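You operate a simulated robot arm through the tools that you are given. There is no shell and no other tool. Be economical: measure what you need, move in short steps, check, and stop when the job is done.

You run a simulated two-armed robot. Do the job below in one go: nothing can be reset, and whatever is moved stays where it is left.

Task
Pick up the teal proving unit with one hand, pass it to the other hand and put it on the shelf under the drawers. Set down upright: teal proving unit.

It is judged by the outcome, as a careful person would: the job done as asked, and still so three seconds after it is handed in. It fails if anything else is knocked over, pushed out of place, dropped, spilled or broken.

Robot
Two 7-joint arms with two-finger parallel grippers on one trunk, on a base that drives. Base frame: it is fixed to the floor where the robot stands at the start and does not move with it; the origin is under the middle of the robot, x ahead of it, y to its left, z up. Readings come in m, rad, newtons and seconds.
The left shoulder is at the start at [0.07, 0.134, 1.176], the right one opposite. With the tool pointing down near the work surface each hand reaches from about 0.1 to 0.64 m from the robot's upright axis, wherever it stands, measured 20 degrees to its own side. Places, roughly: shelf under the drawers [0.6, -1.2, 0.1]. Payload 1.57 kg a hand.
Tool frame (each hand has its own): the origin (TCP) lies between the finger pads and is the grasp point; the fingertips stand 0.03 m ahead of it; z points along the fingers, y is the line along which they close. Largest opening 0.08 m; finger width 0.017, thickness 0.012; the body of the gripper, 0.04 by 0.082 m, starts 0.08 m behind the TCP.
Orientation is that of the tool frame in the base frame, as [roll, pitch, yaw] about the fixed x, y, z axes, in that order (R = Rz(yaw) Ry(pitch) Rx(roll)). With the fingers straight down and closing along the base's y, the tool's x points along the base's -x, its y along +y and its z along -z.

Tools
- The arms move only by the tool apply_moves. It takes "left_rows", "right_rows" or both (then of equal length, played together; a hand with none holds still); each is a list of rows, each a list of 3 entries, a list of its own where there are three numbers: the shift along the tool's x, y, z in units of 300 mm (1.0 is 300 mm), then the turn, a rotation vector about the tool's x, y, z in units of 180 degrees (1.0 is 180 degrees), then the gripper command, from -1 (shut) to 1 (fully open), values between in proportion. In form: [[[dx, dy, dz], [rx, ry, rz], claw], ...]. A call has 1 to 8 rows; each row is the pose to reach, as a shift and turn from the pose commanded when the call began, along the tool's axes at that moment. A call with a number of a shift or a turn outside -1 to 1 is refused whole. Rows are played at 5 a second. More than 0.05 m and 0.15 rad between two rows, or a gripper value outside its range, and nothing of the call is played. Where a pose cannot be reached the arm comes as near as it can. A force on the tool above 40 N (or 10 N above the force at the start of the call, whichever is more), or a blocked arm, ends the call early, and 0.2 s more pass. The fingers move at their own pace (about 0.153 m/s each) and stop on an object; they squeeze with about 29 N. The grip force told is the motor's: it shows also when the fingers shut on nothing. Time passes only in rows, and 0.2 s behind the last, so rows that repeat a pose let the fingers close. The reply holds the time, the measured pose of the TCP, the force on the tool along the base axes, the opening and the grip force, in the units named above and with some noise, with the torque about the TCP (base axes, N m) and any sound that the robot's microphone picked up.
- Cameras (640 x 400 px; columns grow to the right, rows downward): "scene" is now at [0.1331, -0.0006, 1.3948]; the picture's right is [-0.01, -1.00, 0.00], its down [-0.66, 0.00, -0.75] and it looks along [0.75, -0.00, -0.66] (base axes); focal length 273 px, centre (320, 200). "left" rides on the left gripper at [0.072, 0.007, -0.122] in its tool frame; the picture's right is [-0.09, 1.00, 0.00], its down [-0.84, -0.08, -0.54] and it looks along [-0.54, -0.05, 0.84] (tool axes); focal length 238 px, centre (320, 200). "right" rides on the right gripper at [0.072, -0.007, -0.122] in its tool frame; the picture's right is [0.09, 1.00, 0.00], its down [-0.84, 0.08, -0.54] and it looks along [-0.54, 0.05, 0.84] (tool axes); focal length 238 px, centre (320, 200). There is no depth. A picture from a camera that has moved, and an enlarged one, comes with that camera's place and axes in the base frame and with its lens.
- camera(camera): a new picture of that camera. The clock stands still meanwhile.
- slide_trunk(by): slides the trunk up (or, below 0, down) by that many m; the arms and the scene camera ride with it, the base frame stays. It gives what a move gives, with no picture.
- steer(legs): drives the robot by 1 to 6 legs, each [ahead, left, turn to the left] in m, m and rad, along the robot's own axes; the way and the turn of a leg run together, so that a leg with both is an arc; at most 1.5 m and 3.142 rad a leg. The arms and the cameras ride along, it lands a little off, and it stops where it bumps. It gives what a move gives.
- turn_head(pan, tilt): turns the head with the scene camera to pan (to the left, within 1.501 rad either way) and tilt (down, from -0.506 to 1.204), counted from straight ahead of the robot. It gives what a move gives.
- inspect(camera, box): a new picture of the part [left, top, right, bottom] of that camera's present view, enlarged. The clock stands still meanwhile.
- sign_off(): hands the job in; it is judged then, once.

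Go step by step. Nothing tells you exact positions but the pictures and the camera data: compare them with the known pose of the tool, close in by small moves and look again before you grip or let go. The budget is 120 turns and 100 pictures, counting those below and the enlarged ones. Unless the task says otherwise, let go and move clear before handing in, and close with one line.

The tools are called after "Call:" by a JSON object that holds its "api" and its "payload". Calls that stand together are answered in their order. apply_moves: Moves the arms, as the interface text tells. Its arguments: {"type":"object","properties":{"left_rows":{"type":"array","items":{"type":"array"}},"right_rows":{"type":"array","items":{"type":"array"}}},"required":[]} The other tools are called the same way: slide_trunk (by) slides the trunk up or down; steer (legs) drives the base; turn_head (pan, tilt) turns the head that bears the scene camera; camera (camera) takes a picture; inspect (camera, box) takes an enlarged picture of a part of a camera's view; sign_off () hands the job in.

At the start:

```text
t: 0.0
left_position: [0.4644, 0.2746, 1.1196]
left_tool_rot: [3.141, -0.001, 3.141]
left_wrist_force: [0.8, 0.4, -0.6]
left_torque: [0.0, -0.02, 0.0]
left_opening: 0.0803
left_finger_force: 0.0
right_position: [0.4828, -0.1479, 1.0865]
right_tool_rot: [-3.142, 0.0, 3.142]
right_wrist_force: [1.2, 0.4, -0.1]
right_torque: [0.0, 0.01, 0.03]
right_opening: 0.08
right_finger_force: 0.0
trunk travel left (down, up): [-0.75, 0.19]
robot x, y, heading: [-0.001, 0.0015, 0.004]
head pan, tilt: [-0.005, 0.724]
```

scene: 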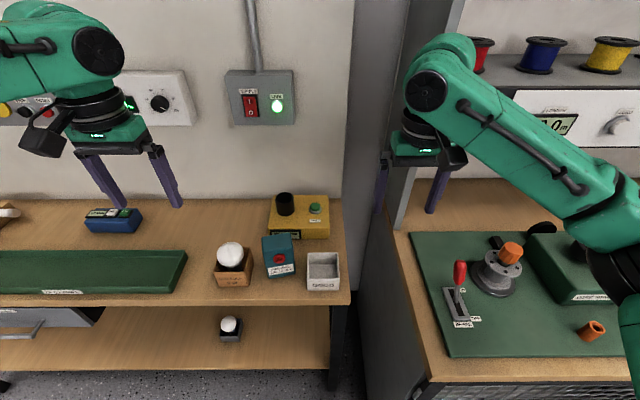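
right: 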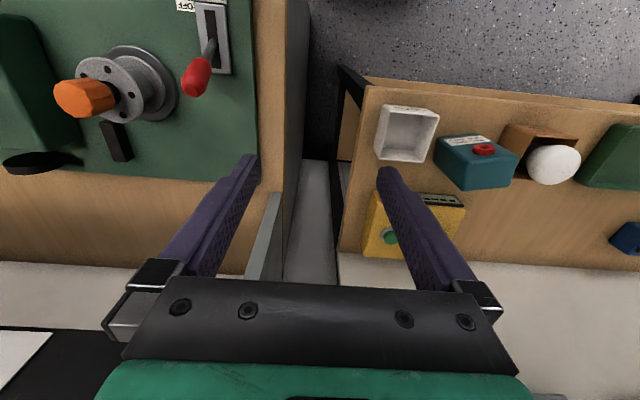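
left: 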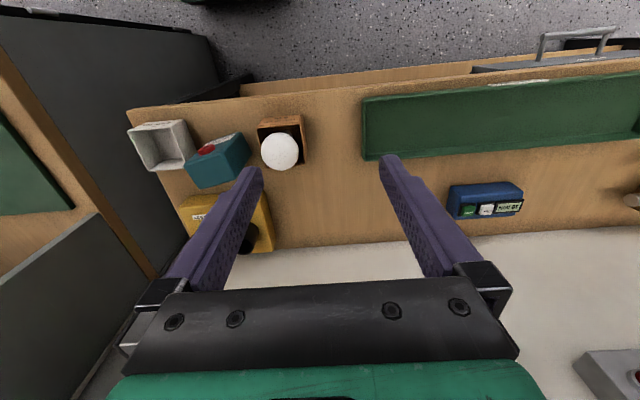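

The teal box with a red button is on the bench at about (0.56, 0.11, 0.83). I'll enlarge it, then look right toward the drawers.

Call:
{"api": "inspect", "payload": {"camera": "scene", "box": [200, 170, 360, 310]}}

Call:
{"api": "turn_head", "payload": {"pan": -1.1, "tilt": 0.7}}

Call:
{"api": "camera", "payload": {"camera": "scene"}}

```text
2.86 times, centred on (280, 240) of scene
camera zoom: at [0.1331, -0.0006, 1.3948], right [-0.01, -1.0, 0.0], down [-0.66, 0.0, -0.75], along [0.75, 0.0, -0.66], focal length 780 px, centre (434, 86)
```

zoom: 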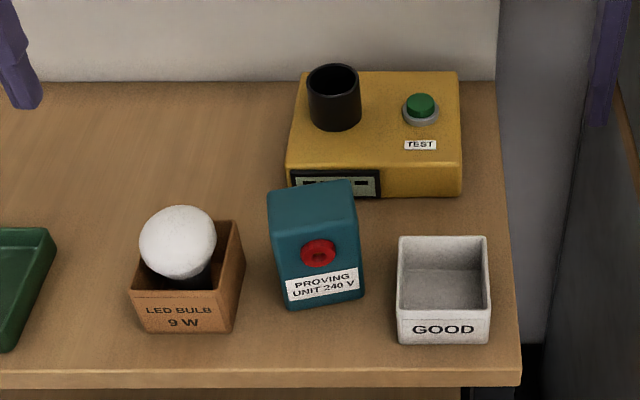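

```text
t: 1.3
left_position: [0.4639, 0.2748, 1.1196]
left_tool_rot: [-3.141, 0.0, 3.141]
left_wrist_force: [-0.2, 0.3, -0.1]
left_torque: [0.04, 0.01, 0.0]
left_opening: 0.0798
left_finger_force: 0.1
right_position: [0.4819, -0.1486, 1.0859]
right_tool_rot: [-3.141, 0.001, 3.141]
right_wrist_force: [0.5, -0.7, 0.5]
right_torque: [0.02, -0.01, 0.01]
right_opening: 0.0801
right_finger_force: 0.0
trunk travel left (down, up): [-0.75, 0.19]
robot x, y, heading: [0.0001, 0.0012, -0.005]
head pan, tilt: [-1.1, 0.7]
```

```text
95 pictures are left
camera scene: at [0.0878, -0.0758, 1.3969], right [-0.89, -0.45, 0.0], down [-0.29, 0.57, -0.76], along [0.35, -0.68, -0.64], focal length 273 px, centre (320, 200)
```

scene: 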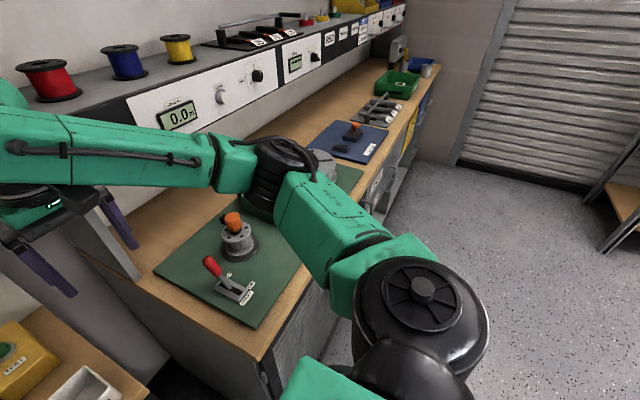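

The unit stands upright with its label to the front. I'll bring the left hand over it and look from its camera, with the head facing ahead again.

Call:
{"api": "apply_moves", "payload": {"left_rows": [[[0, -0.14, 0.04], [0, 0, 0], 1], [[0, -0.28, 0.08], [0, 0, 0], 1], [[0, -0.42, 0.12], [0, 0, 0], 1], [[0, -0.55, 0.17], [0, 0, 0], 1], [[0, -0.55, 0.17], [0, 0, 0], 1]]}}

Call:
{"api": "camera", "payload": {"camera": "left"}}

Call:
{"api": "turn_head", "payload": {"pan": 0, "tilt": 0.8}}

Call:
{"api": "camera", "payload": {"camera": "scene"}}

```text
t: 2.5
left_position: [0.4646, 0.1106, 1.0713]
left_tool_rot: [3.141, 0.002, 3.141]
left_wrist_force: [-0.6, -0.2, 0.1]
left_torque: [0.0, 0.02, 0.03]
left_opening: 0.0803
left_finger_force: 0.0
right_position: [0.4823, -0.1476, 1.0874]
right_tool_rot: [-3.141, 0.001, -3.141]
right_wrist_force: [0.3, -0.5, -0.1]
right_torque: [0.01, -0.05, 0.03]
right_opening: 0.0799
right_finger_force: 0.0
trunk travel left (down, up): [-0.75, 0.19]
robot x, y, heading: [0.0026, 0.0023, 0.004]
head pan, tilt: [-1.1, 0.7]
```

```text
94 pictures are left
camera left: at [0.3919, 0.1168, 1.1936], right [0.09, 1.0, 0.0], down [0.84, -0.08, 0.54], along [0.54, -0.05, -0.84], focal length 238 px, centre (320, 200)
```

left: 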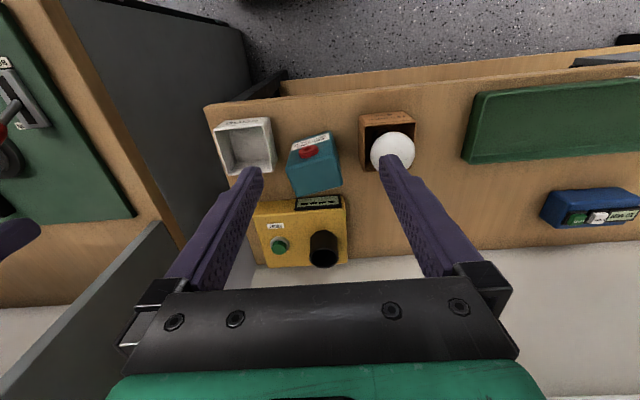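

```text
t: 3.9
left_position: [0.4645, 0.1104, 1.0708]
left_tool_rot: [-3.141, 0.001, -3.141]
left_wrist_force: [-0.2, 1.0, 0.2]
left_torque: [-0.02, -0.01, 0.0]
left_opening: 0.0798
left_finger_force: 0.2
right_position: [0.482, -0.1484, 1.0859]
right_tool_rot: [3.142, -0.002, -3.14]
right_wrist_force: [0.1, -0.8, 0.3]
right_torque: [0.01, 0.0, 0.0]
right_opening: 0.0802
right_finger_force: 0.0
trunk travel left (down, up): [-0.75, 0.19]
robot x, y, heading: [-0.0039, -0.0027, -0.002]
head pan, tilt: [0.0, 0.799]
```

```text
93 pictures are left
camera scene: at [0.1298, -0.0003, 1.3886], right [0.0, -1.0, 0.0], down [-0.72, 0.0, -0.7], along [0.7, 0.0, -0.72], focal length 273 px, centre (320, 200)
```

scene: 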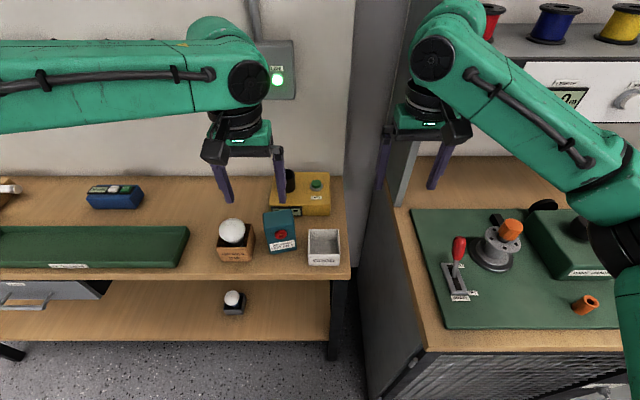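

Call:
{"api": "inspect", "payload": {"camera": "left", "box": [260, 110, 380, 210]}}

Call:
{"api": "inspect", "payload": {"camera": "scene", "box": [240, 190, 320, 270]}}

```text
4.00 times, centred on (320, 160) of left
camera zoom: at [0.3924, 0.1169, 1.1936], right [0.09, 1.0, 0.0], down [0.84, -0.08, 0.54], along [0.54, -0.05, -0.84], focal length 953 px, centre (320, 360)
```

zoom: 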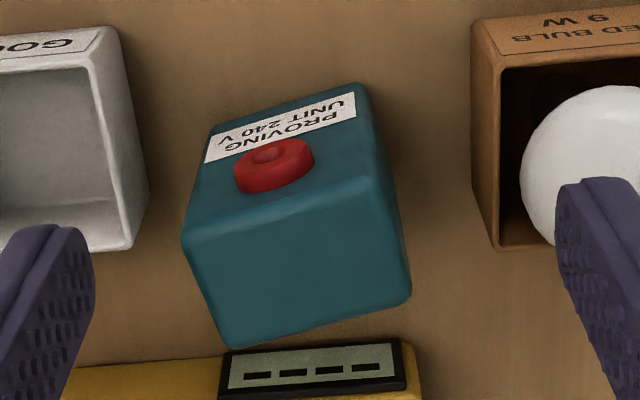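

```text
5.00 times, centred on (280, 230) of scene
camera zoom: at [0.1298, -0.0003, 1.3886], right [0.0, -1.0, 0.0], down [-0.72, 0.0, -0.7], along [0.7, 0.0, -0.72], focal length 1366 px, centre (520, 50)
```

zoom: 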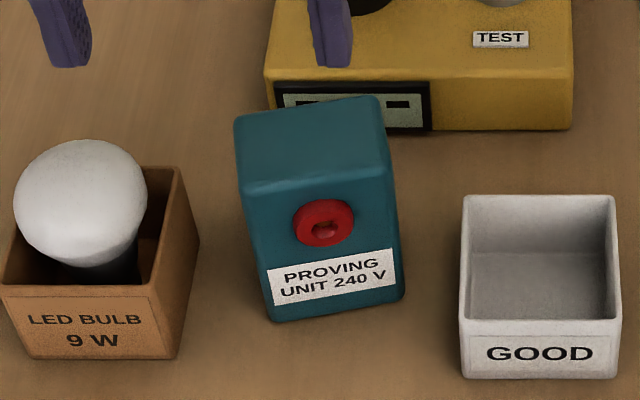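

The box measures about 0.068 wide, 0.047 deep and 0.10 high. Its centre is near (0.542, 0.095), turned about +12°, with the button on its front. I'll hover the left hand over it with the fingers lined up to its sides.

Call:
{"api": "apply_moves", "payload": {"left_rows": [[[-0.07, -0.013, 0.09], [0, 0, -0.02], 1], [[-0.14, -0.026, 0.18], [0, 0, -0.04], 1], [[-0.2, -0.04, 0.27], [0, 0, -0.055], 1], [[-0.258, -0.052, 0.36], [0, 0, -0.067], 1], [[-0.258, -0.052, 0.36], [0, 0, -0.067], 1]]}}

Call:
{"api": "camera", "payload": {"camera": "left"}}

Call:
{"api": "inspect", "payload": {"camera": "scene", "box": [200, 150, 360, 270]}}

```text
t: 5.1
left_position: [0.4973, 0.1258, 0.9728]
left_tool_rot: [-3.141, 0.002, -2.932]
left_wrist_force: [0.5, -0.1, -0.1]
left_torque: [0.02, 0.02, 0.01]
left_opening: 0.0796
left_finger_force: 0.0
left hand out of reach, approached as far as the arm can: row 2, 3, 4, 5
right_position: [0.4813, -0.1481, 1.0864]
right_tool_rot: [3.141, 0.001, 3.14]
right_wrist_force: [0.4, 0.4, 0.7]
right_torque: [0.02, -0.02, -0.02]
right_opening: 0.0801
right_finger_force: 0.1
trunk travel left (down, up): [-0.75, 0.19]
robot x, y, heading: [0.0002, -0.0034, -0.0]
head pan, tilt: [0.0, 0.799]
```

```text
90 pictures are left
camera left: at [0.4249, 0.1169, 1.095], right [-0.12, 0.99, 0.0], down [0.83, 0.1, 0.54], along [0.54, 0.06, -0.84], focal length 238 px, centre (320, 200)
```

left: 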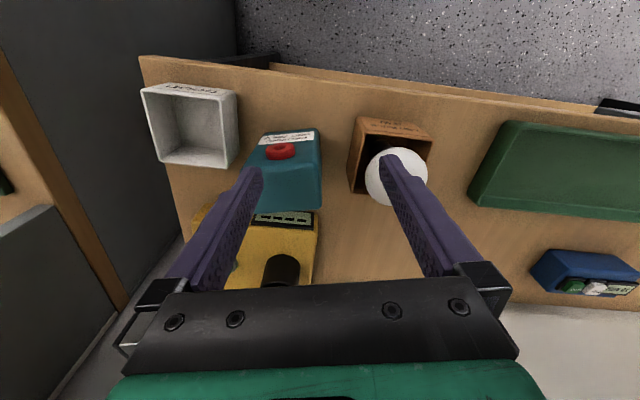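

```text
3.33 times, centred on (280, 210) of scene
camera zoom: at [0.1295, -0.0003, 1.3886], right [0.0, -1.0, 0.0], down [-0.72, 0.0, -0.7], along [0.7, 0.0, -0.72], focal length 911 px, centre (453, 167)
```

zoom: 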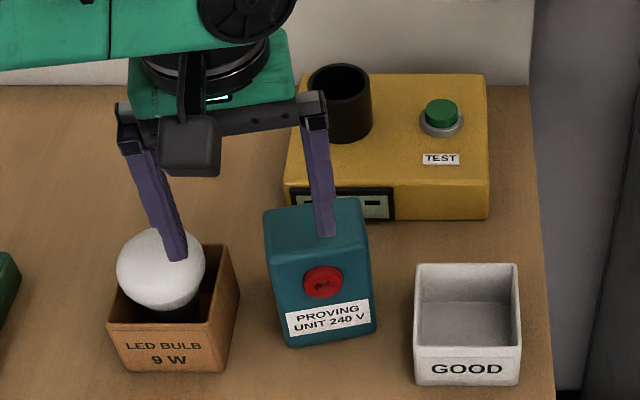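

The left hand ran out of reach just short of the box. I'll raise it, pull the right hand back, drive 0.12 m forward and try again.

Call:
{"api": "apply_moves", "payload": {"left_rows": [[[0, 0, -0.12], [0, 0, 0], 1], [[0.05, 0, -0.24], [0, 0, 0], 1], [[0.05, 0, -0.3], [0, 0, 0], 1]], "right_rows": [[[0.12, 0, 0], [0, 0, 0], 1], [[0.24, 0, 0], [0, 0, 0], 1], [[0.34, 0, 0], [0, 0, 0], 1]]}}

Call:
{"api": "steer", "payload": {"legs": [[0.12, 0, 0]]}}

```text
t: 5.9
left_position: [0.4829, 0.1261, 1.063]
left_tool_rot: [-3.14, 0.001, -2.934]
left_wrist_force: [-0.4, 0.0, -0.5]
left_torque: [-0.04, -0.01, 0.02]
left_opening: 0.08
left_finger_force: 0.1
right_position: [0.3792, -0.1468, 1.0879]
right_tool_rot: [3.141, 0.001, -3.141]
right_wrist_force: [-1.1, 0.2, 0.0]
right_torque: [0.0, 0.03, 0.0]
right_opening: 0.0798
right_finger_force: 0.2
trunk travel left (down, up): [-0.75, 0.19]
robot x, y, heading: [0.0041, -0.0012, 0.005]
head pan, tilt: [0.0, 0.799]
```

```text
t: 7.1
left_position: [0.5988, 0.1253, 1.0632]
left_tool_rot: [3.141, 0.002, -2.934]
left_wrist_force: [-0.5, -0.1, -0.4]
left_torque: [0.02, -0.03, 0.02]
left_opening: 0.0801
left_finger_force: 0.1
right_position: [0.4932, -0.1485, 1.0884]
right_tool_rot: [3.139, 0.003, -3.141]
right_wrist_force: [-0.5, -0.3, 0.0]
right_torque: [-0.01, -0.05, 0.01]
right_opening: 0.0802
right_finger_force: 0.1
trunk travel left (down, up): [-0.75, 0.19]
robot x, y, heading: [0.1181, -0.0005, -0.004]
head pan, tilt: [0.0, 0.799]
```

Call:
{"api": "apply_moves", "payload": {"left_rows": [[[0.07, -0.02, 0.1], [0, 0, 0], 1], [[0.14, -0.04, 0.2], [0, 0, 0], 1], [[0.207, -0.059, 0.293], [0, 0, 0], 1], [[0.207, -0.059, 0.293], [0, 0, 0], 1]]}}

Call:
{"api": "camera", "payload": {"camera": "left"}}

Call:
{"api": "camera", "payload": {"camera": "scene"}}

```text
t: 8.1
left_position: [0.5439, 0.0943, 0.9769]
left_tool_rot: [3.141, 0.0, -2.933]
left_wrist_force: [0.3, 0.2, -0.2]
left_torque: [-0.01, -0.02, 0.0]
left_opening: 0.0802
left_finger_force: 0.1
right_position: [0.4948, -0.1477, 1.0873]
right_tool_rot: [-3.14, -0.001, -3.142]
right_wrist_force: [-0.7, -0.4, -0.4]
right_torque: [0.01, -0.02, -0.01]
right_opening: 0.0801
right_finger_force: 0.0
trunk travel left (down, up): [-0.75, 0.19]
robot x, y, heading: [0.1141, 0.0005, 0.0]
head pan, tilt: [0.0, 0.799]
```

```text
88 pictures are left
camera left: at [0.4707, 0.0861, 1.0988], right [-0.12, 0.99, 0.0], down [0.83, 0.1, 0.54], along [0.54, 0.06, -0.84], focal length 238 px, centre (320, 200)
```

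left: 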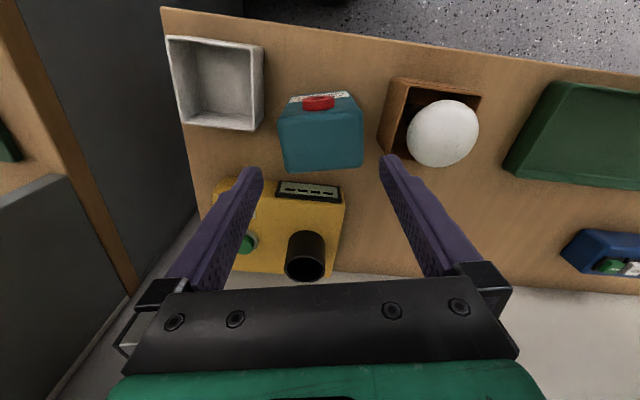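

```text
87 pictures are left
camera scene: at [0.2449, -0.0002, 1.3887], right [0.0, -1.0, 0.0], down [-0.72, 0.0, -0.7], along [0.7, 0.0, -0.72], focal length 273 px, centre (320, 200)
```

scene: 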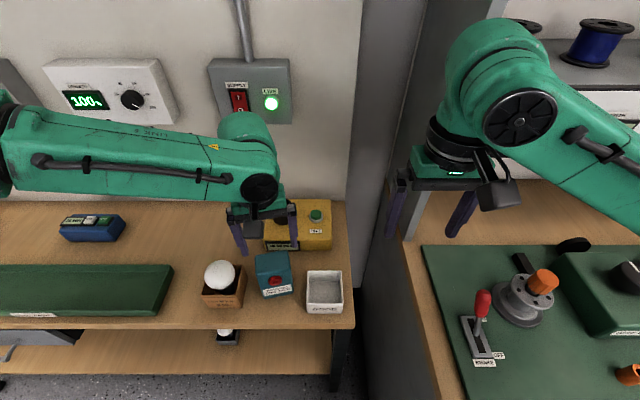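

Call:
{"api": "inspect", "payload": {"camera": "left", "box": [240, 70, 400, 190]}}

```text
3.33 times, centred on (320, 130) of left
camera zoom: at [0.4707, 0.0861, 1.0988], right [-0.12, 0.99, 0.0], down [0.83, 0.1, 0.54], along [0.54, 0.06, -0.84], focal length 794 px, centre (320, 433)
```

zoom: 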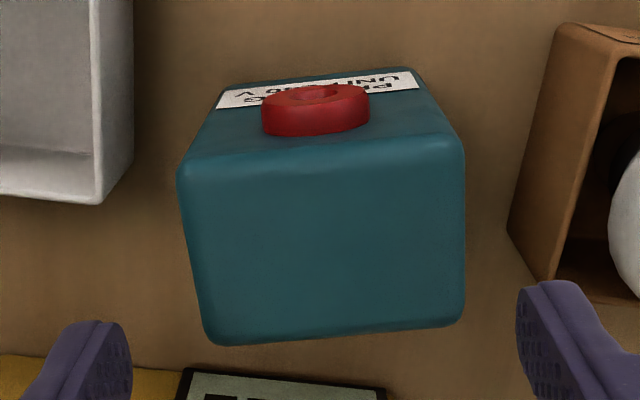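

The box centre and the hand agree to about 1.5 mm. I'll add a slight yaw correction and come down with the fingers open.

Call:
{"api": "apply_moves", "payload": {"left_rows": [[[0.002, 0.005, 0.0], [0, 0, -0.007], 1], [[0.002, 0.005, 0.1], [0, 0, -0.007], 1], [[0.002, 0.005, 0.2], [0, 0, -0.007], 1], [[0.002, 0.005, 0.3], [0, 0, -0.007], 1], [[0.002, 0.005, 0.3], [0, 0, -0.007], 1]]}}

Call:
{"api": "camera", "payload": {"camera": "left"}}

Call:
{"api": "inspect", "payload": {"camera": "scene", "box": [190, 190, 370, 330]}}

```text
t: 9.3
left_position: [0.5408, 0.1034, 0.8898]
left_tool_rot: [3.14, -0.002, -2.909]
left_wrist_force: [0.5, -1.0, -0.8]
left_torque: [-0.05, 0.0, -0.03]
left_opening: 0.0802
left_finger_force: 0.2
left hand out of reach, approached as far as the arm can: row 4, 5
right_position: [0.4957, -0.147, 1.0869]
right_tool_rot: [3.14, 0.001, -3.141]
right_wrist_force: [0.1, 0.7, 0.6]
right_torque: [-0.01, -0.01, 0.03]
right_opening: 0.0802
right_finger_force: 0.0
trunk travel left (down, up): [-0.75, 0.19]
robot x, y, heading: [0.1168, 0.0013, -0.004]
head pan, tilt: [0.0, 0.799]
```

```text
85 pictures are left
camera left: at [0.4676, 0.0931, 1.0122], right [-0.14, 0.99, 0.0], down [0.83, 0.12, 0.54], along [0.54, 0.08, -0.84], focal length 238 px, centre (320, 200)
```

left: 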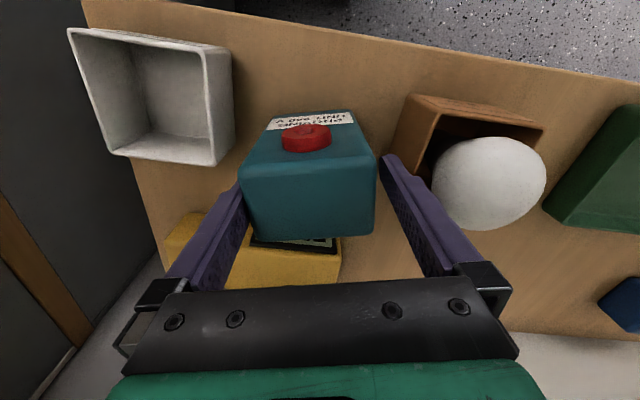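

```text
2.86 times, centred on (280, 260) of scene
camera zoom: at [0.2455, -0.0007, 1.3886], right [0.0, -1.0, 0.0], down [-0.72, 0.0, -0.7], along [0.7, 0.0, -0.72], focal length 780 px, centre (434, 29)
```

zoom: 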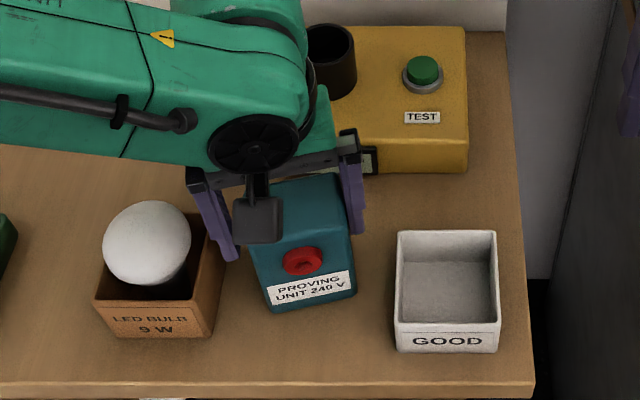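

The left arm hit its reach limit and drifted 8 mm in y. I'll raise both hands, lower the trunk 0.1 m and come down again from the right spot.

Call:
{"api": "apply_moves", "payload": {"left_rows": [[[0, 0, -0.12], [0, 0, 0], 1], [[0, 0, -0.26], [0, 0, 0], 1], [[0, 0, -0.4], [0, 0, 0], 1], [[0, 0, -0.52], [0, 0, 0], 1]], "right_rows": [[[0, 0, -0.08], [0, 0, 0], 1], [[0, 0, -0.16], [0, 0, 0], 1], [[0, 0, -0.25], [0, 0, 0], 1], [[0, 0, -0.33], [0, 0, 0], 1]]}}

Call:
{"api": "slide_trunk", "payload": {"by": -0.1}}

Call:
{"api": "camera", "payload": {"camera": "left"}}

```text
t: 10.3
left_position: [0.5377, 0.1063, 1.045]
left_tool_rot: [-3.141, 0.0, -2.912]
left_wrist_force: [-0.4, -0.2, -0.4]
left_torque: [0.01, -0.03, 0.0]
left_opening: 0.0799
left_finger_force: 0.1
right_position: [0.4943, -0.1467, 1.1865]
right_tool_rot: [-3.141, 0.0, -3.14]
right_wrist_force: [-1.1, 0.2, 0.2]
right_torque: [-0.03, -0.05, -0.01]
right_opening: 0.0802
right_finger_force: 0.1
trunk travel left (down, up): [-0.75, 0.19]
robot x, y, heading: [0.1137, 0.0008, -0.006]
head pan, tilt: [0.0, 0.799]
```

```text
t: 11.6
left_position: [0.5387, 0.1065, 0.9435]
left_tool_rot: [3.141, 0.002, -2.908]
left_wrist_force: [0.1, -0.4, -0.6]
left_torque: [0.02, 0.0, 0.0]
left_opening: 0.0802
left_finger_force: 0.0
right_position: [0.4962, -0.1487, 1.0861]
right_tool_rot: [-3.141, 0.0, -3.14]
right_wrist_force: [0.2, -0.4, 0.9]
right_torque: [0.0, -0.02, 0.0]
right_opening: 0.0799
right_finger_force: 0.1
trunk travel left (down, up): [-0.65, 0.29]
robot x, y, heading: [0.1156, -0.0004, 0.003]
head pan, tilt: [0.0, 0.799]
```

```text
83 pictures are left
camera left: at [0.4664, 0.0953, 1.0668], right [-0.14, 0.99, 0.0], down [0.83, 0.12, 0.54], along [0.54, 0.08, -0.84], focal length 238 px, centre (320, 200)
```

left: 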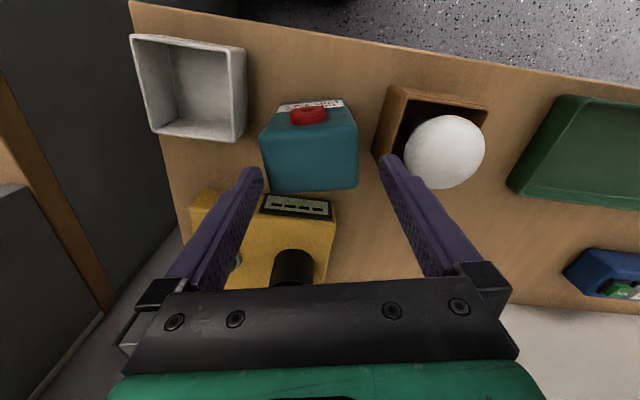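

Call:
{"api": "inspect", "payload": {"camera": "left", "box": [240, 80, 400, 200]}}

```text
3.33 times, centred on (320, 140) of left
camera zoom: at [0.4664, 0.0953, 1.0668], right [-0.14, 0.99, 0.0], down [0.83, 0.12, 0.54], along [0.54, 0.08, -0.84], focal length 794 px, centre (320, 400)
```

zoom: 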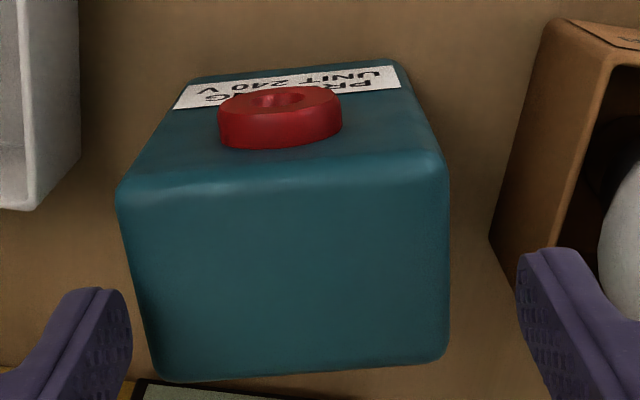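

The box looks about 4 mm further in +y than before, at (0.542, 0.100). I'll shift sideways above it, then descend.

Call:
{"api": "apply_moves", "payload": {"left_rows": [[[-0.006, -0.025, 0], [0, 0, 0], 1], [[-0.006, -0.025, 0], [0, 0, 0], 1], [[-0.006, -0.025, 0.06], [0, 0, 0], 1], [[-0.006, -0.025, 0.13], [0, 0, 0], 1], [[-0.006, -0.025, 0.192], [0, 0, 0], 1], [[-0.006, -0.025, 0.192], [0, 0, 0], 1]]}}

Call:
{"api": "camera", "payload": {"camera": "left"}}

```text
t: 13.0
left_position: [0.543, 0.0989, 0.8877]
left_tool_rot: [-3.141, -0.001, -2.907]
left_wrist_force: [-0.5, -0.2, 0.4]
left_torque: [0.0, 0.01, -0.02]
left_opening: 0.08
left_finger_force: 0.1
right_position: [0.4958, -0.1477, 1.0867]
right_tool_rot: [3.141, 0.001, -3.141]
right_wrist_force: [0.7, 0.8, -0.3]
right_torque: [-0.01, 0.0, 0.0]
right_opening: 0.0802
right_finger_force: 0.0
trunk travel left (down, up): [-0.65, 0.29]
robot x, y, heading: [0.1176, 0.0018, -0.0]
head pan, tilt: [0.0, 0.799]
```

```text
81 pictures are left
camera left: at [0.4716, 0.089, 1.0101], right [-0.14, 0.99, 0.0], down [0.83, 0.12, 0.54], along [0.54, 0.08, -0.84], focal length 238 px, centre (320, 200)
```

left: 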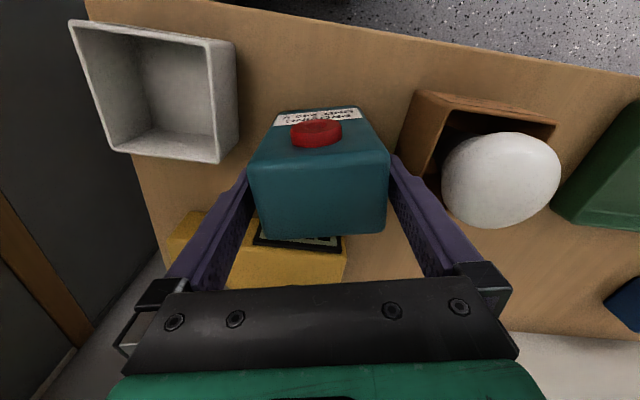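

The box is centred between the fingers, so I'll close on it.

Call:
{"api": "apply_moves", "payload": {"left_rows": [[[0, 0, 0], [0, 0, 0], 0.8], [[0, 0, 0], [0, 0, 0], 0.5], [[0, 0, 0], [0, 0, 0], -1], [[0, 0, 0], [0, 0, 0], -1]]}}

Call:
{"api": "camera", "payload": {"camera": "left"}}

```text
t: 14.0
left_position: [0.5441, 0.0991, 0.8871]
left_tool_rot: [3.141, 0.0, -2.91]
left_wrist_force: [0.0, 0.6, -1.5]
left_torque: [0.08, -0.01, 0.07]
left_opening: 0.07
left_finger_force: 28.7
right_position: [0.4958, -0.1481, 1.0881]
right_tool_rot: [3.139, 0.001, -3.142]
right_wrist_force: [-1.2, 0.0, 0.0]
right_torque: [0.03, -0.01, -0.02]
right_opening: 0.08
right_finger_force: 0.0
trunk travel left (down, up): [-0.65, 0.29]
robot x, y, heading: [0.1177, -0.0024, -0.0]
head pan, tilt: [0.0, 0.799]
```

```text
80 pictures are left
camera left: at [0.4718, 0.0891, 1.0101], right [-0.14, 0.99, 0.0], down [0.83, 0.12, 0.54], along [0.54, 0.08, -0.84], focal length 238 px, centre (320, 200)
```

left: 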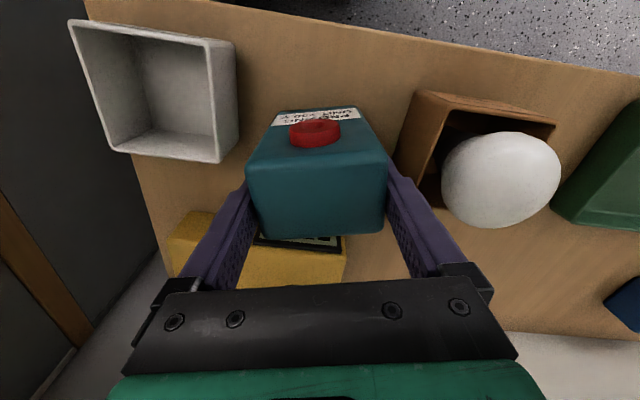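

Gripped at 0.070 m. I'll lift straight up.

Call:
{"api": "apply_moves", "payload": {"left_rows": [[[0, 0, -0.05], [0, 0, 0], -1], [[0, 0, -0.15], [0, 0, 0], -1], [[0, 0, -0.3], [0, 0, 0], -1], [[0, 0, -0.45], [0, 0, 0], -1], [[0, 0, -0.6], [0, 0, 0], -1], [[0, 0, -0.6], [0, 0, 0], -1]]}}

Call:
{"api": "camera", "payload": {"camera": "scene"}}

```text
t: 15.4
left_position: [0.5437, 0.0983, 1.0694]
left_tool_rot: [-3.141, -0.002, -2.91]
left_wrist_force: [0.4, 0.0, -2.9]
left_torque: [-0.01, -0.01, -0.03]
left_opening: 0.0699
left_finger_force: 29.1
right_position: [0.4961, -0.1482, 1.0867]
right_tool_rot: [-3.141, 0.0, 3.141]
right_wrist_force: [0.4, 0.8, 0.0]
right_torque: [0.02, 0.0, 0.02]
right_opening: 0.0799
right_finger_force: 0.1
trunk travel left (down, up): [-0.65, 0.29]
robot x, y, heading: [0.1155, 0.0003, 0.005]
head pan, tilt: [0.0, 0.799]
```

```text
79 pictures are left
camera scene: at [0.2461, 0.0, 1.2885], right [0.0, -1.0, 0.0], down [-0.72, 0.0, -0.7], along [0.7, 0.0, -0.72], focal length 273 px, centre (320, 200)
```

scene: 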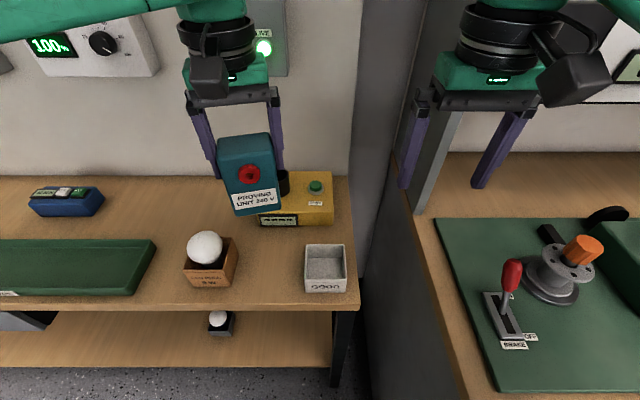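

The unit is held upright and clear. I'll back away from the bench and look toward the drawers on the right.

Call:
{"api": "steer", "payload": {"legs": [[-0.45, 0, 0]]}}

Call:
{"api": "turn_head", "payload": {"pan": -0.9, "tilt": 0.6}}

Call:
{"api": "camera", "payload": {"camera": "scene"}}

```text
t: 18.1
left_position: [0.0913, 0.0987, 1.0692]
left_tool_rot: [3.141, -0.001, -2.9]
left_wrist_force: [0.4, -1.1, -3.3]
left_torque: [0.0, -0.02, -0.01]
left_opening: 0.0698
left_finger_force: 29.2
right_position: [0.0467, -0.147, 1.086]
right_tool_rot: [3.141, 0.0, -3.133]
right_wrist_force: [0.0, 0.9, 0.0]
right_torque: [-0.02, -0.01, 0.0]
right_opening: 0.0798
right_finger_force: 0.0
trunk travel left (down, up): [-0.65, 0.29]
robot x, y, heading: [-0.3348, -0.0049, 0.01]
head pan, tilt: [0.0, 0.799]
```

```text
t: 19.3
left_position: [0.0909, 0.0996, 1.0685]
left_tool_rot: [3.141, 0.001, -2.9]
left_wrist_force: [0.3, -0.4, -2.8]
left_torque: [0.02, 0.01, 0.0]
left_opening: 0.0699
left_finger_force: 29.7
right_position: [0.0437, -0.1465, 1.0872]
right_tool_rot: [-3.14, 0.001, -3.132]
right_wrist_force: [0.1, 0.1, -0.4]
right_torque: [-0.02, 0.01, -0.01]
right_opening: 0.08
right_finger_force: 0.0
trunk travel left (down, up): [-0.65, 0.29]
robot x, y, heading: [-0.3373, -0.0021, 0.01]
head pan, tilt: [-0.901, 0.6]
```

```text
78 pictures are left
camera scene: at [-0.2315, -0.0703, 1.3055], right [-0.78, -0.63, 0.0], down [-0.36, 0.44, -0.82], along [0.52, -0.64, -0.57], focal length 273 px, centre (320, 200)
```

scene: 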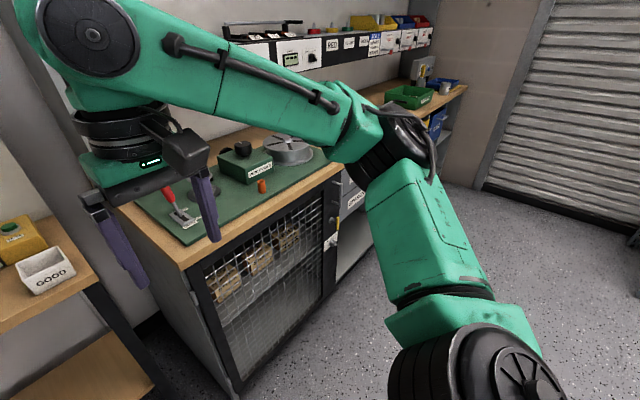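

The floor to the right looks clear. I'll strafe right 1.2 m and look straight at the drawers.

Call:
{"api": "steer", "payload": {"legs": [[0, -1.2, 0]]}}

Call:
{"api": "turn_head", "payload": {"pan": 0, "tilt": 0.75}}

Call:
{"api": "camera", "payload": {"camera": "scene"}}

```text
t: 25.4
left_position: [0.102, -1.0903, 1.0686]
left_tool_rot: [-3.14, 0.0, -2.901]
left_wrist_force: [0.2, 0.2, -3.1]
left_torque: [0.02, 0.0, 0.01]
left_opening: 0.07
left_finger_force: 28.7
right_position: [0.0554, -1.336, 1.0871]
right_tool_rot: [3.141, 0.0, -3.132]
right_wrist_force: [-0.2, 0.3, 0.4]
right_torque: [0.03, -0.01, 0.01]
right_opening: 0.0798
right_finger_force: 0.1
trunk travel left (down, up): [-0.65, 0.29]
robot x, y, heading: [-0.3257, -1.1897, 0.008]
head pan, tilt: [-0.901, 0.6]
```

```text
t: 26.6
left_position: [0.1017, -1.0904, 1.0676]
left_tool_rot: [3.14, -0.001, -2.898]
left_wrist_force: [-0.7, -0.1, -2.5]
left_torque: [-0.01, -0.02, 0.01]
left_opening: 0.07
left_finger_force: 29.1
right_position: [0.0565, -1.336, 1.0872]
right_tool_rot: [-3.141, 0.001, -3.132]
right_wrist_force: [0.7, 0.4, 0.4]
right_torque: [0.02, 0.01, -0.02]
right_opening: 0.0799
right_finger_force: 0.1
trunk travel left (down, up): [-0.65, 0.29]
robot x, y, heading: [-0.327, -1.1956, 0.009]
head pan, tilt: [0.0, 0.75]
```

```text
77 pictures are left
camera scene: at [-0.1932, -1.1908, 1.2926], right [0.01, -1.0, 0.0], down [-0.68, -0.01, -0.73], along [0.73, 0.01, -0.68], focal length 273 px, centre (320, 200)
```

scene: 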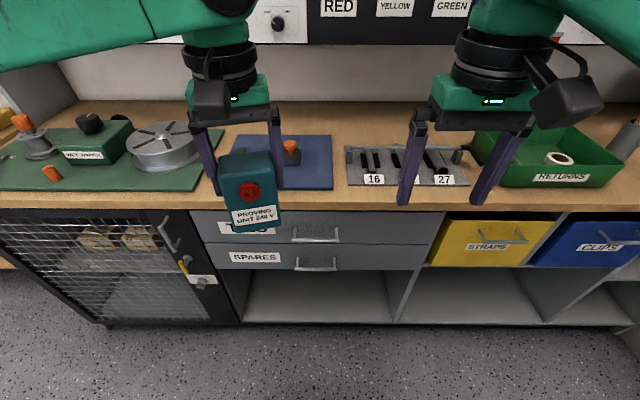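

The open shelf sits below the SPARES drawer, about z 0.1 to 0.5, y −0.87 to −1.53, with its front edge near x 0.30. For the handover I'll turn the box about 45° to the right and turn the right hand to match.

Call:
{"api": "apply_moves", "payload": {"left_rows": [[[0, 0, 0], [0, 0, -0.03], -1], [[0, 0, 0], [0, 0, -0.06], -1], [[0, 0, 0], [0, 0, -0.09], -1], [[0, 0, 0], [0, 0, -0.12], -1], [[0, 0, 0], [0, 0, -0.15], -1], [[0, 0, 0], [0, 0, -0.177], -1]], "right_rows": [[[0, 0, 0], [0, 0, -0.042], 1], [[0, 0, 0], [0, 0, -0.084], 1], [[0, 0, 0], [0, 0, -0.126], 1], [[0, 0, 0], [0, 0, -0.168], 1], [[0, 0, 0], [0, 0, -0.21], 1], [[0, 0, 0], [0, 0, -0.2516], 1]]}}

```text
t: 28.0
left_position: [0.1004, -1.0907, 1.0678]
left_tool_rot: [3.142, -0.002, -2.343]
left_wrist_force: [0.2, 0.6, -2.0]
left_torque: [0.02, 0.02, -0.02]
left_opening: 0.0701
left_finger_force: 29.2
right_position: [0.0548, -1.3357, 1.0867]
right_tool_rot: [-3.141, -0.001, -2.339]
right_wrist_force: [0.1, -0.1, -0.2]
right_torque: [-0.01, -0.03, 0.02]
right_opening: 0.0801
right_finger_force: 0.1
trunk travel left (down, up): [-0.65, 0.29]
robot x, y, heading: [-0.325, -1.1938, 0.009]
head pan, tilt: [0.0, 0.75]
```

Call:
{"api": "apply_moves", "payload": {"right_rows": [[[0, 0, 0], [0, -0.045, 0], 1], [[0, 0, 0], [0, -0.09, 0], 1], [[0, 0, 0], [0, -0.135, 0], 1], [[0, 0, 0], [0, -0.18, 0], 1], [[0, 0, 0], [0, -0.225, 0], 1], [[0, 0, 0], [0, -0.27, 0], 1], [[0, 0, 0], [0, -0.306, 0], 1]]}}

Call:
{"api": "camera", "payload": {"camera": "right"}}

Call:
{"api": "camera", "payload": {"camera": "scene"}}

```text
t: 29.6
left_position: [0.1001, -1.0921, 1.0692]
left_tool_rot: [3.139, 0.003, -2.344]
left_wrist_force: [0.5, -0.7, -3.4]
left_torque: [0.05, 0.0, 0.0]
left_opening: 0.0696
left_finger_force: 29.1
right_position: [0.0578, -1.3506, 1.0968]
right_tool_rot: [2.964, 0.943, -2.464]
right_wrist_force: [-0.4, 0.0, 0.6]
right_torque: [-0.02, 0.01, 0.01]
right_opening: 0.0799
right_finger_force: 0.0
right hand out of reach, approached as far as the arm can: row 6, 7
trunk travel left (down, up): [-0.65, 0.29]
robot x, y, heading: [-0.3213, -1.191, 0.012]
head pan, tilt: [0.0, 0.75]
```

```text
76 pictures are left
camera right: at [-0.0328, -1.4606, 1.1094], right [-0.77, 0.64, 0.03], down [0.05, 0.02, 1.0], along [0.64, 0.77, -0.05], focal length 238 px, centre (320, 200)
```

right: 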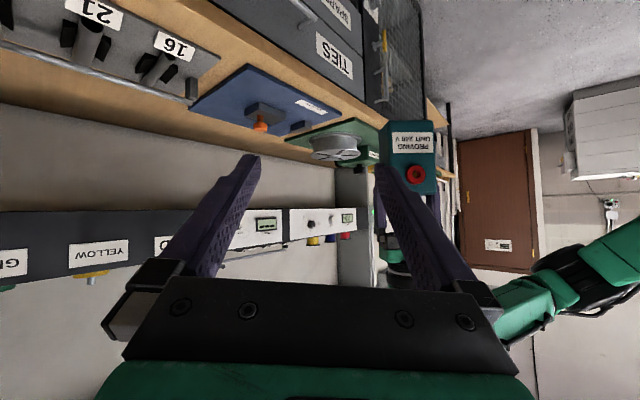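

```text
75 pictures are left
camera scene: at [-0.1944, -1.1923, 1.2927], right [0.01, -1.0, 0.0], down [-0.68, -0.01, -0.73], along [0.73, 0.01, -0.68], focal length 273 px, centre (320, 200)
```

scene: 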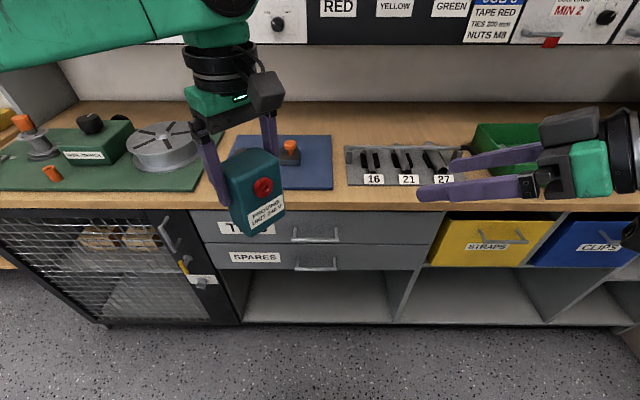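

The right hand stopped just short of the wanted tilt. I'll bring it to a pregrasp point 0.13 m in front of the box and correct the tilt on the way.

Call:
{"api": "apply_moves", "payload": {"right_rows": [[[-0.03, 0.097, 0.07], [0.005, -0.001, -0.0045], 1], [[-0.06, 0.195, 0.14], [0.01, -0.0015, -0.009], 1], [[-0.09, 0.292, 0.211], [0.015, -0.002, -0.0136], 1], [[-0.12, 0.39, 0.282], [0.02, -0.003, -0.018], 1], [[-0.151, 0.487, 0.352], [0.0252, -0.0035, -0.0227], 1], [[-0.151, 0.487, 0.352], [0.0252, -0.0035, -0.0227], 1]]}}

Call:
{"api": "camera", "payload": {"camera": "right"}}

Call:
{"api": "camera", "payload": {"camera": "scene"}}

```text
t: 31.0
left_position: [0.0991, -1.0894, 1.0686]
left_tool_rot: [-3.137, -0.002, -2.344]
left_wrist_force: [0.9, 0.5, -3.6]
left_torque: [-0.03, 0.01, 0.01]
left_opening: 0.0707
left_finger_force: 29.5
right_position: [0.0672, -1.1309, 1.0843]
right_tool_rot: [-2.958, 0.96, -2.213]
right_wrist_force: [-0.4, 0.1, 1.2]
right_torque: [0.0, 0.0, -0.09]
right_opening: 0.0801
right_finger_force: 0.0
right hand out of reach, approached as far as the arm can: row 1, 2, 3, 4, 5, 6
trunk travel left (down, up): [-0.65, 0.29]
robot x, y, heading: [-0.326, -1.1928, 0.008]
head pan, tilt: [0.0, 0.75]
```

```text
74 pictures are left
camera right: at [-0.0295, -1.2345, 1.0947], right [-0.73, 0.66, -0.18], down [-0.11, 0.15, 0.98], along [0.68, 0.73, -0.04], focal length 238 px, centre (320, 200)
```

right: 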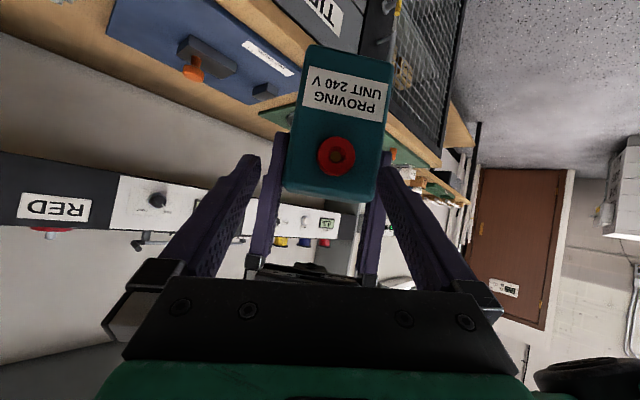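

```text
73 pictures are left
camera scene: at [-0.1943, -1.1882, 1.2927], right [0.01, -1.0, 0.0], down [-0.68, -0.01, -0.73], along [0.73, 0.01, -0.68], focal length 273 px, centre (320, 200)
```

scene: 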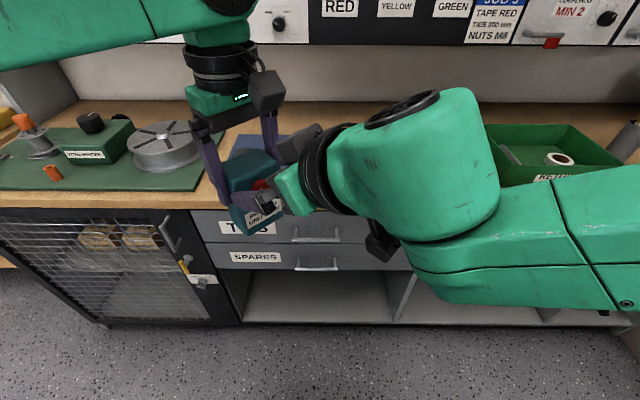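

The box is too close for the right arm to fold behind it. I'll move the box 0.11 m away from the right hand along the approach line.

Call:
{"api": "apply_moves", "payload": {"left_rows": [[[-0.12, 0, 0], [0, 0, 0], -1], [[-0.24, 0, 0], [0, 0, 0], -1], [[-0.367, 0, 0], [0, 0, 0], -1], [[-0.367, 0, 0], [0, 0, 0], -1]]}}

Call:
{"api": "camera", "payload": {"camera": "right"}}

```text
t: 32.0
left_position: [0.1775, -1.0141, 1.0686]
left_tool_rot: [-3.14, -0.001, -2.345]
left_wrist_force: [0.7, 0.0, -2.6]
left_torque: [0.01, -0.02, 0.02]
left_opening: 0.0708
left_finger_force: 29.2
right_position: [0.0704, -1.1344, 1.086]
right_tool_rot: [-2.957, 0.963, -2.216]
right_wrist_force: [-0.1, 0.2, 0.7]
right_torque: [0.0, 0.03, -0.01]
right_opening: 0.08
right_finger_force: 0.2
trunk travel left (down, up): [-0.65, 0.29]
robot x, y, heading: [-0.3286, -1.1936, 0.009]
head pan, tilt: [0.0, 0.75]
```

```text
72 pictures are left
camera right: at [-0.0285, -1.237, 1.0953], right [-0.72, 0.67, -0.18], down [-0.11, 0.15, 0.98], along [0.68, 0.73, -0.03], focal length 238 px, centre (320, 200)
```

right: 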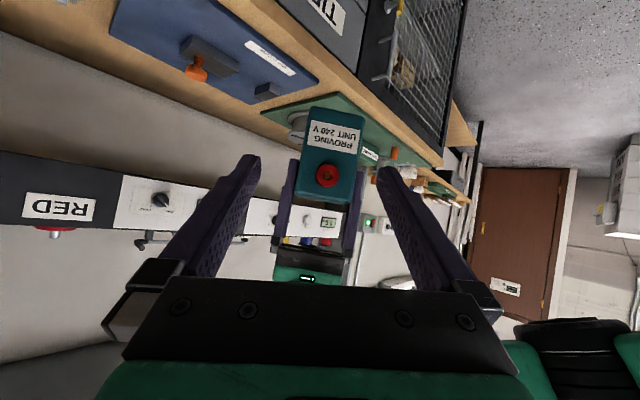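

Call:
{"api": "apply_moves", "payload": {"right_rows": [[[-0.036, 0.011, 0.07], [-0.008, 0.001, 0.008], 1], [[-0.072, 0.022, 0.14], [-0.016, 0.002, 0.016], 1], [[-0.108, 0.034, 0.211], [-0.025, 0.003, 0.0232], 1], [[-0.108, 0.034, 0.211], [-0.025, 0.003, 0.0232], 1]]}}

Call:
{"api": "camera", "payload": {"camera": "right"}}

```text
t: 33.0
left_position: [0.1768, -1.0144, 1.0695]
left_tool_rot: [3.141, -0.001, -2.347]
left_wrist_force: [0.6, 0.2, -3.1]
left_torque: [0.0, 0.01, 0.01]
left_opening: 0.0708
left_finger_force: 28.7
right_position: [0.1103, -1.0755, 1.0744]
right_tool_rot: [3.14, 0.964, -2.343]
right_wrist_force: [-0.6, -0.2, -0.4]
right_torque: [0.0, 0.02, 0.02]
right_opening: 0.0801
right_finger_force: 0.0
trunk travel left (down, up): [-0.65, 0.29]
robot x, y, heading: [-0.327, -1.1903, 0.005]
head pan, tilt: [0.0, 0.75]
```

```text
71 pictures are left
camera right: at [0.0166, -1.1815, 1.0849], right [-0.75, 0.66, -0.07], down [-0.03, 0.08, 1.0], along [0.66, 0.75, -0.04], focal length 238 px, centre (320, 200)
```

right: 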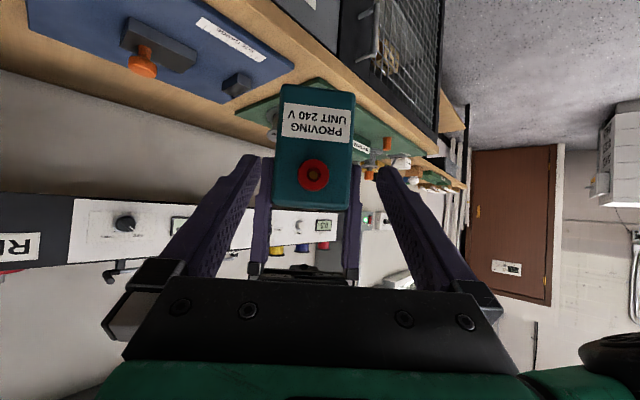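

The right hand is lined up. I'll correct 5 mm sideways and go in partway, then check.

Call:
{"api": "apply_moves", "payload": {"right_rows": [[[0.006, -0.016, 0.0], [0, 0, 0], 1], [[0.006, -0.016, 0.1], [0, 0, 0], 1], [[0.006, -0.016, 0.19], [0, 0, 0], 1], [[0.006, -0.016, 0.19], [0, 0, 0], 1]]}}

Call:
{"api": "camera", "payload": {"camera": "right"}}

Call:
{"api": "camera", "payload": {"camera": "left"}}

```text
t: 34.0
left_position: [0.1757, -1.0157, 1.0691]
left_tool_rot: [3.141, 0.002, -2.342]
left_wrist_force: [0.9, 0.3, -3.7]
left_torque: [0.0, 0.03, -0.01]
left_opening: 0.071
left_finger_force: 29.2
right_position: [0.1466, -1.0489, 1.0402]
right_tool_rot: [3.141, 0.963, -2.341]
right_wrist_force: [0.1, 0.3, 0.9]
right_torque: [0.0, -0.04, 0.0]
right_opening: 0.08
right_finger_force: 0.0
trunk travel left (down, up): [-0.65, 0.29]
robot x, y, heading: [-0.3275, -1.1933, 0.012]
head pan, tilt: [0.0, 0.75]
```

```text
70 pictures are left
camera right: at [0.0525, -1.1534, 1.0497], right [-0.75, 0.66, -0.08], down [-0.03, 0.08, 1.0], along [0.66, 0.75, -0.04], focal length 238 px, centre (320, 200)
```

right: 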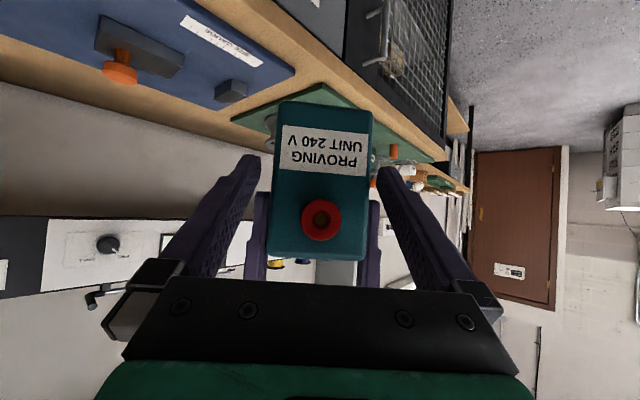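

```text
69 pictures are left
camera left: at [0.1206, -1.0627, 1.1922], right [-0.65, 0.76, 0.0], down [0.64, 0.54, 0.54], along [0.41, 0.35, -0.84], focal length 238 px, centre (320, 200)
```

left: 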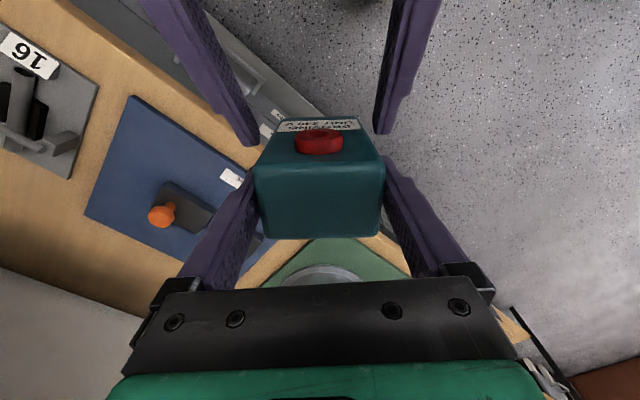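

Both right fingers straddle the box well. I'll finish the advance.

Call:
{"api": "apply_moves", "payload": {"right_rows": [[[0, 0.003, 0.06], [0, 0, 0], 1], [[0, 0.003, 0.12], [0, 0, 0], 1], [[0, 0.003, 0.183], [0, 0, 0], 1], [[0, 0.003, 0.183], [0, 0, 0], 1]]}}

Call:
{"api": "camera", "payload": {"camera": "left"}}

Call:
{"api": "camera", "payload": {"camera": "right"}}

```text
t: 35.0
left_position: [0.1771, -1.0156, 1.0691]
left_tool_rot: [3.141, 0.0, -2.343]
left_wrist_force: [-0.1, 0.0, -2.6]
left_torque: [0.02, 0.0, -0.01]
left_opening: 0.0707
left_finger_force: 29.0
right_position: [0.1787, -1.0143, 1.0073]
right_tool_rot: [3.141, 0.963, -2.344]
right_wrist_force: [0.4, -0.6, 0.7]
right_torque: [0.01, -0.02, 0.01]
right_opening: 0.0799
right_finger_force: 0.1
trunk travel left (down, up): [-0.65, 0.29]
robot x, y, heading: [-0.3264, -1.1946, 0.011]
head pan, tilt: [0.0, 0.75]
```

```text
68 pictures are left
camera left: at [0.1213, -1.0624, 1.1919], right [-0.65, 0.76, 0.0], down [0.64, 0.55, 0.54], along [0.41, 0.35, -0.84], focal length 238 px, centre (320, 200)
```

left: 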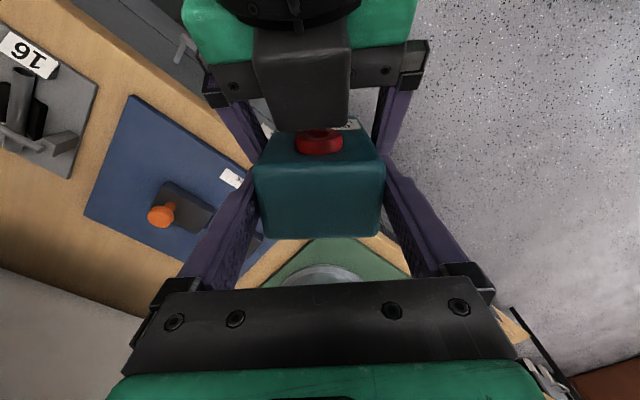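

```text
67 pictures are left
camera right: at [0.0837, -1.1194, 1.0177], right [-0.75, 0.66, -0.08], down [-0.03, 0.08, 1.0], along [0.66, 0.75, -0.04], focal length 238 px, centre (320, 200)
```

right: 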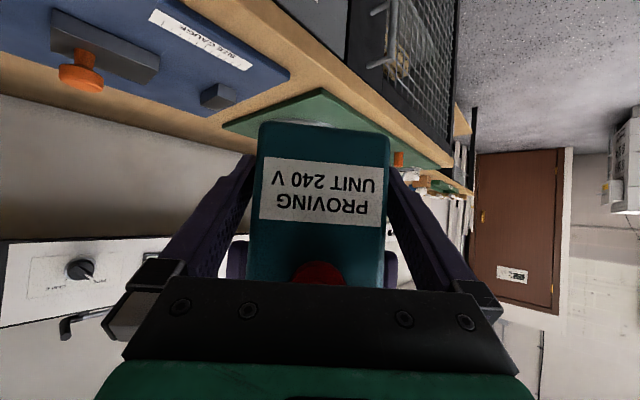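

The fingers sit on both sides, low on the box, with no contact force. I'll close the right hand.

Call:
{"api": "apply_moves", "payload": {"right_rows": [[[0, 0, 0], [0, 0, 0], 0.85], [[0, 0, 0], [0, 0, 0], 0.6], [[0, 0, 0], [0, 0, 0], -1], [[0, 0, 0], [0, 0, 0], -1]]}}

```text
t: 36.0
left_position: [0.1778, -1.0144, 1.0697]
left_tool_rot: [-3.14, 0.0, -2.344]
left_wrist_force: [0.5, -0.1, 1.2]
left_torque: [0.48, 0.97, 0.46]
left_opening: 0.0696
left_finger_force: 29.0
right_position: [0.1787, -1.0136, 1.0069]
right_tool_rot: [-3.142, 0.962, -2.341]
right_wrist_force: [0.3, 0.6, -0.4]
right_torque: [-0.43, -0.96, -0.47]
right_opening: 0.0697
right_finger_force: 29.0
trunk travel left (down, up): [-0.65, 0.29]
robot x, y, heading: [-0.3246, -1.1885, 0.013]
head pan, tilt: [0.0, 0.75]
```

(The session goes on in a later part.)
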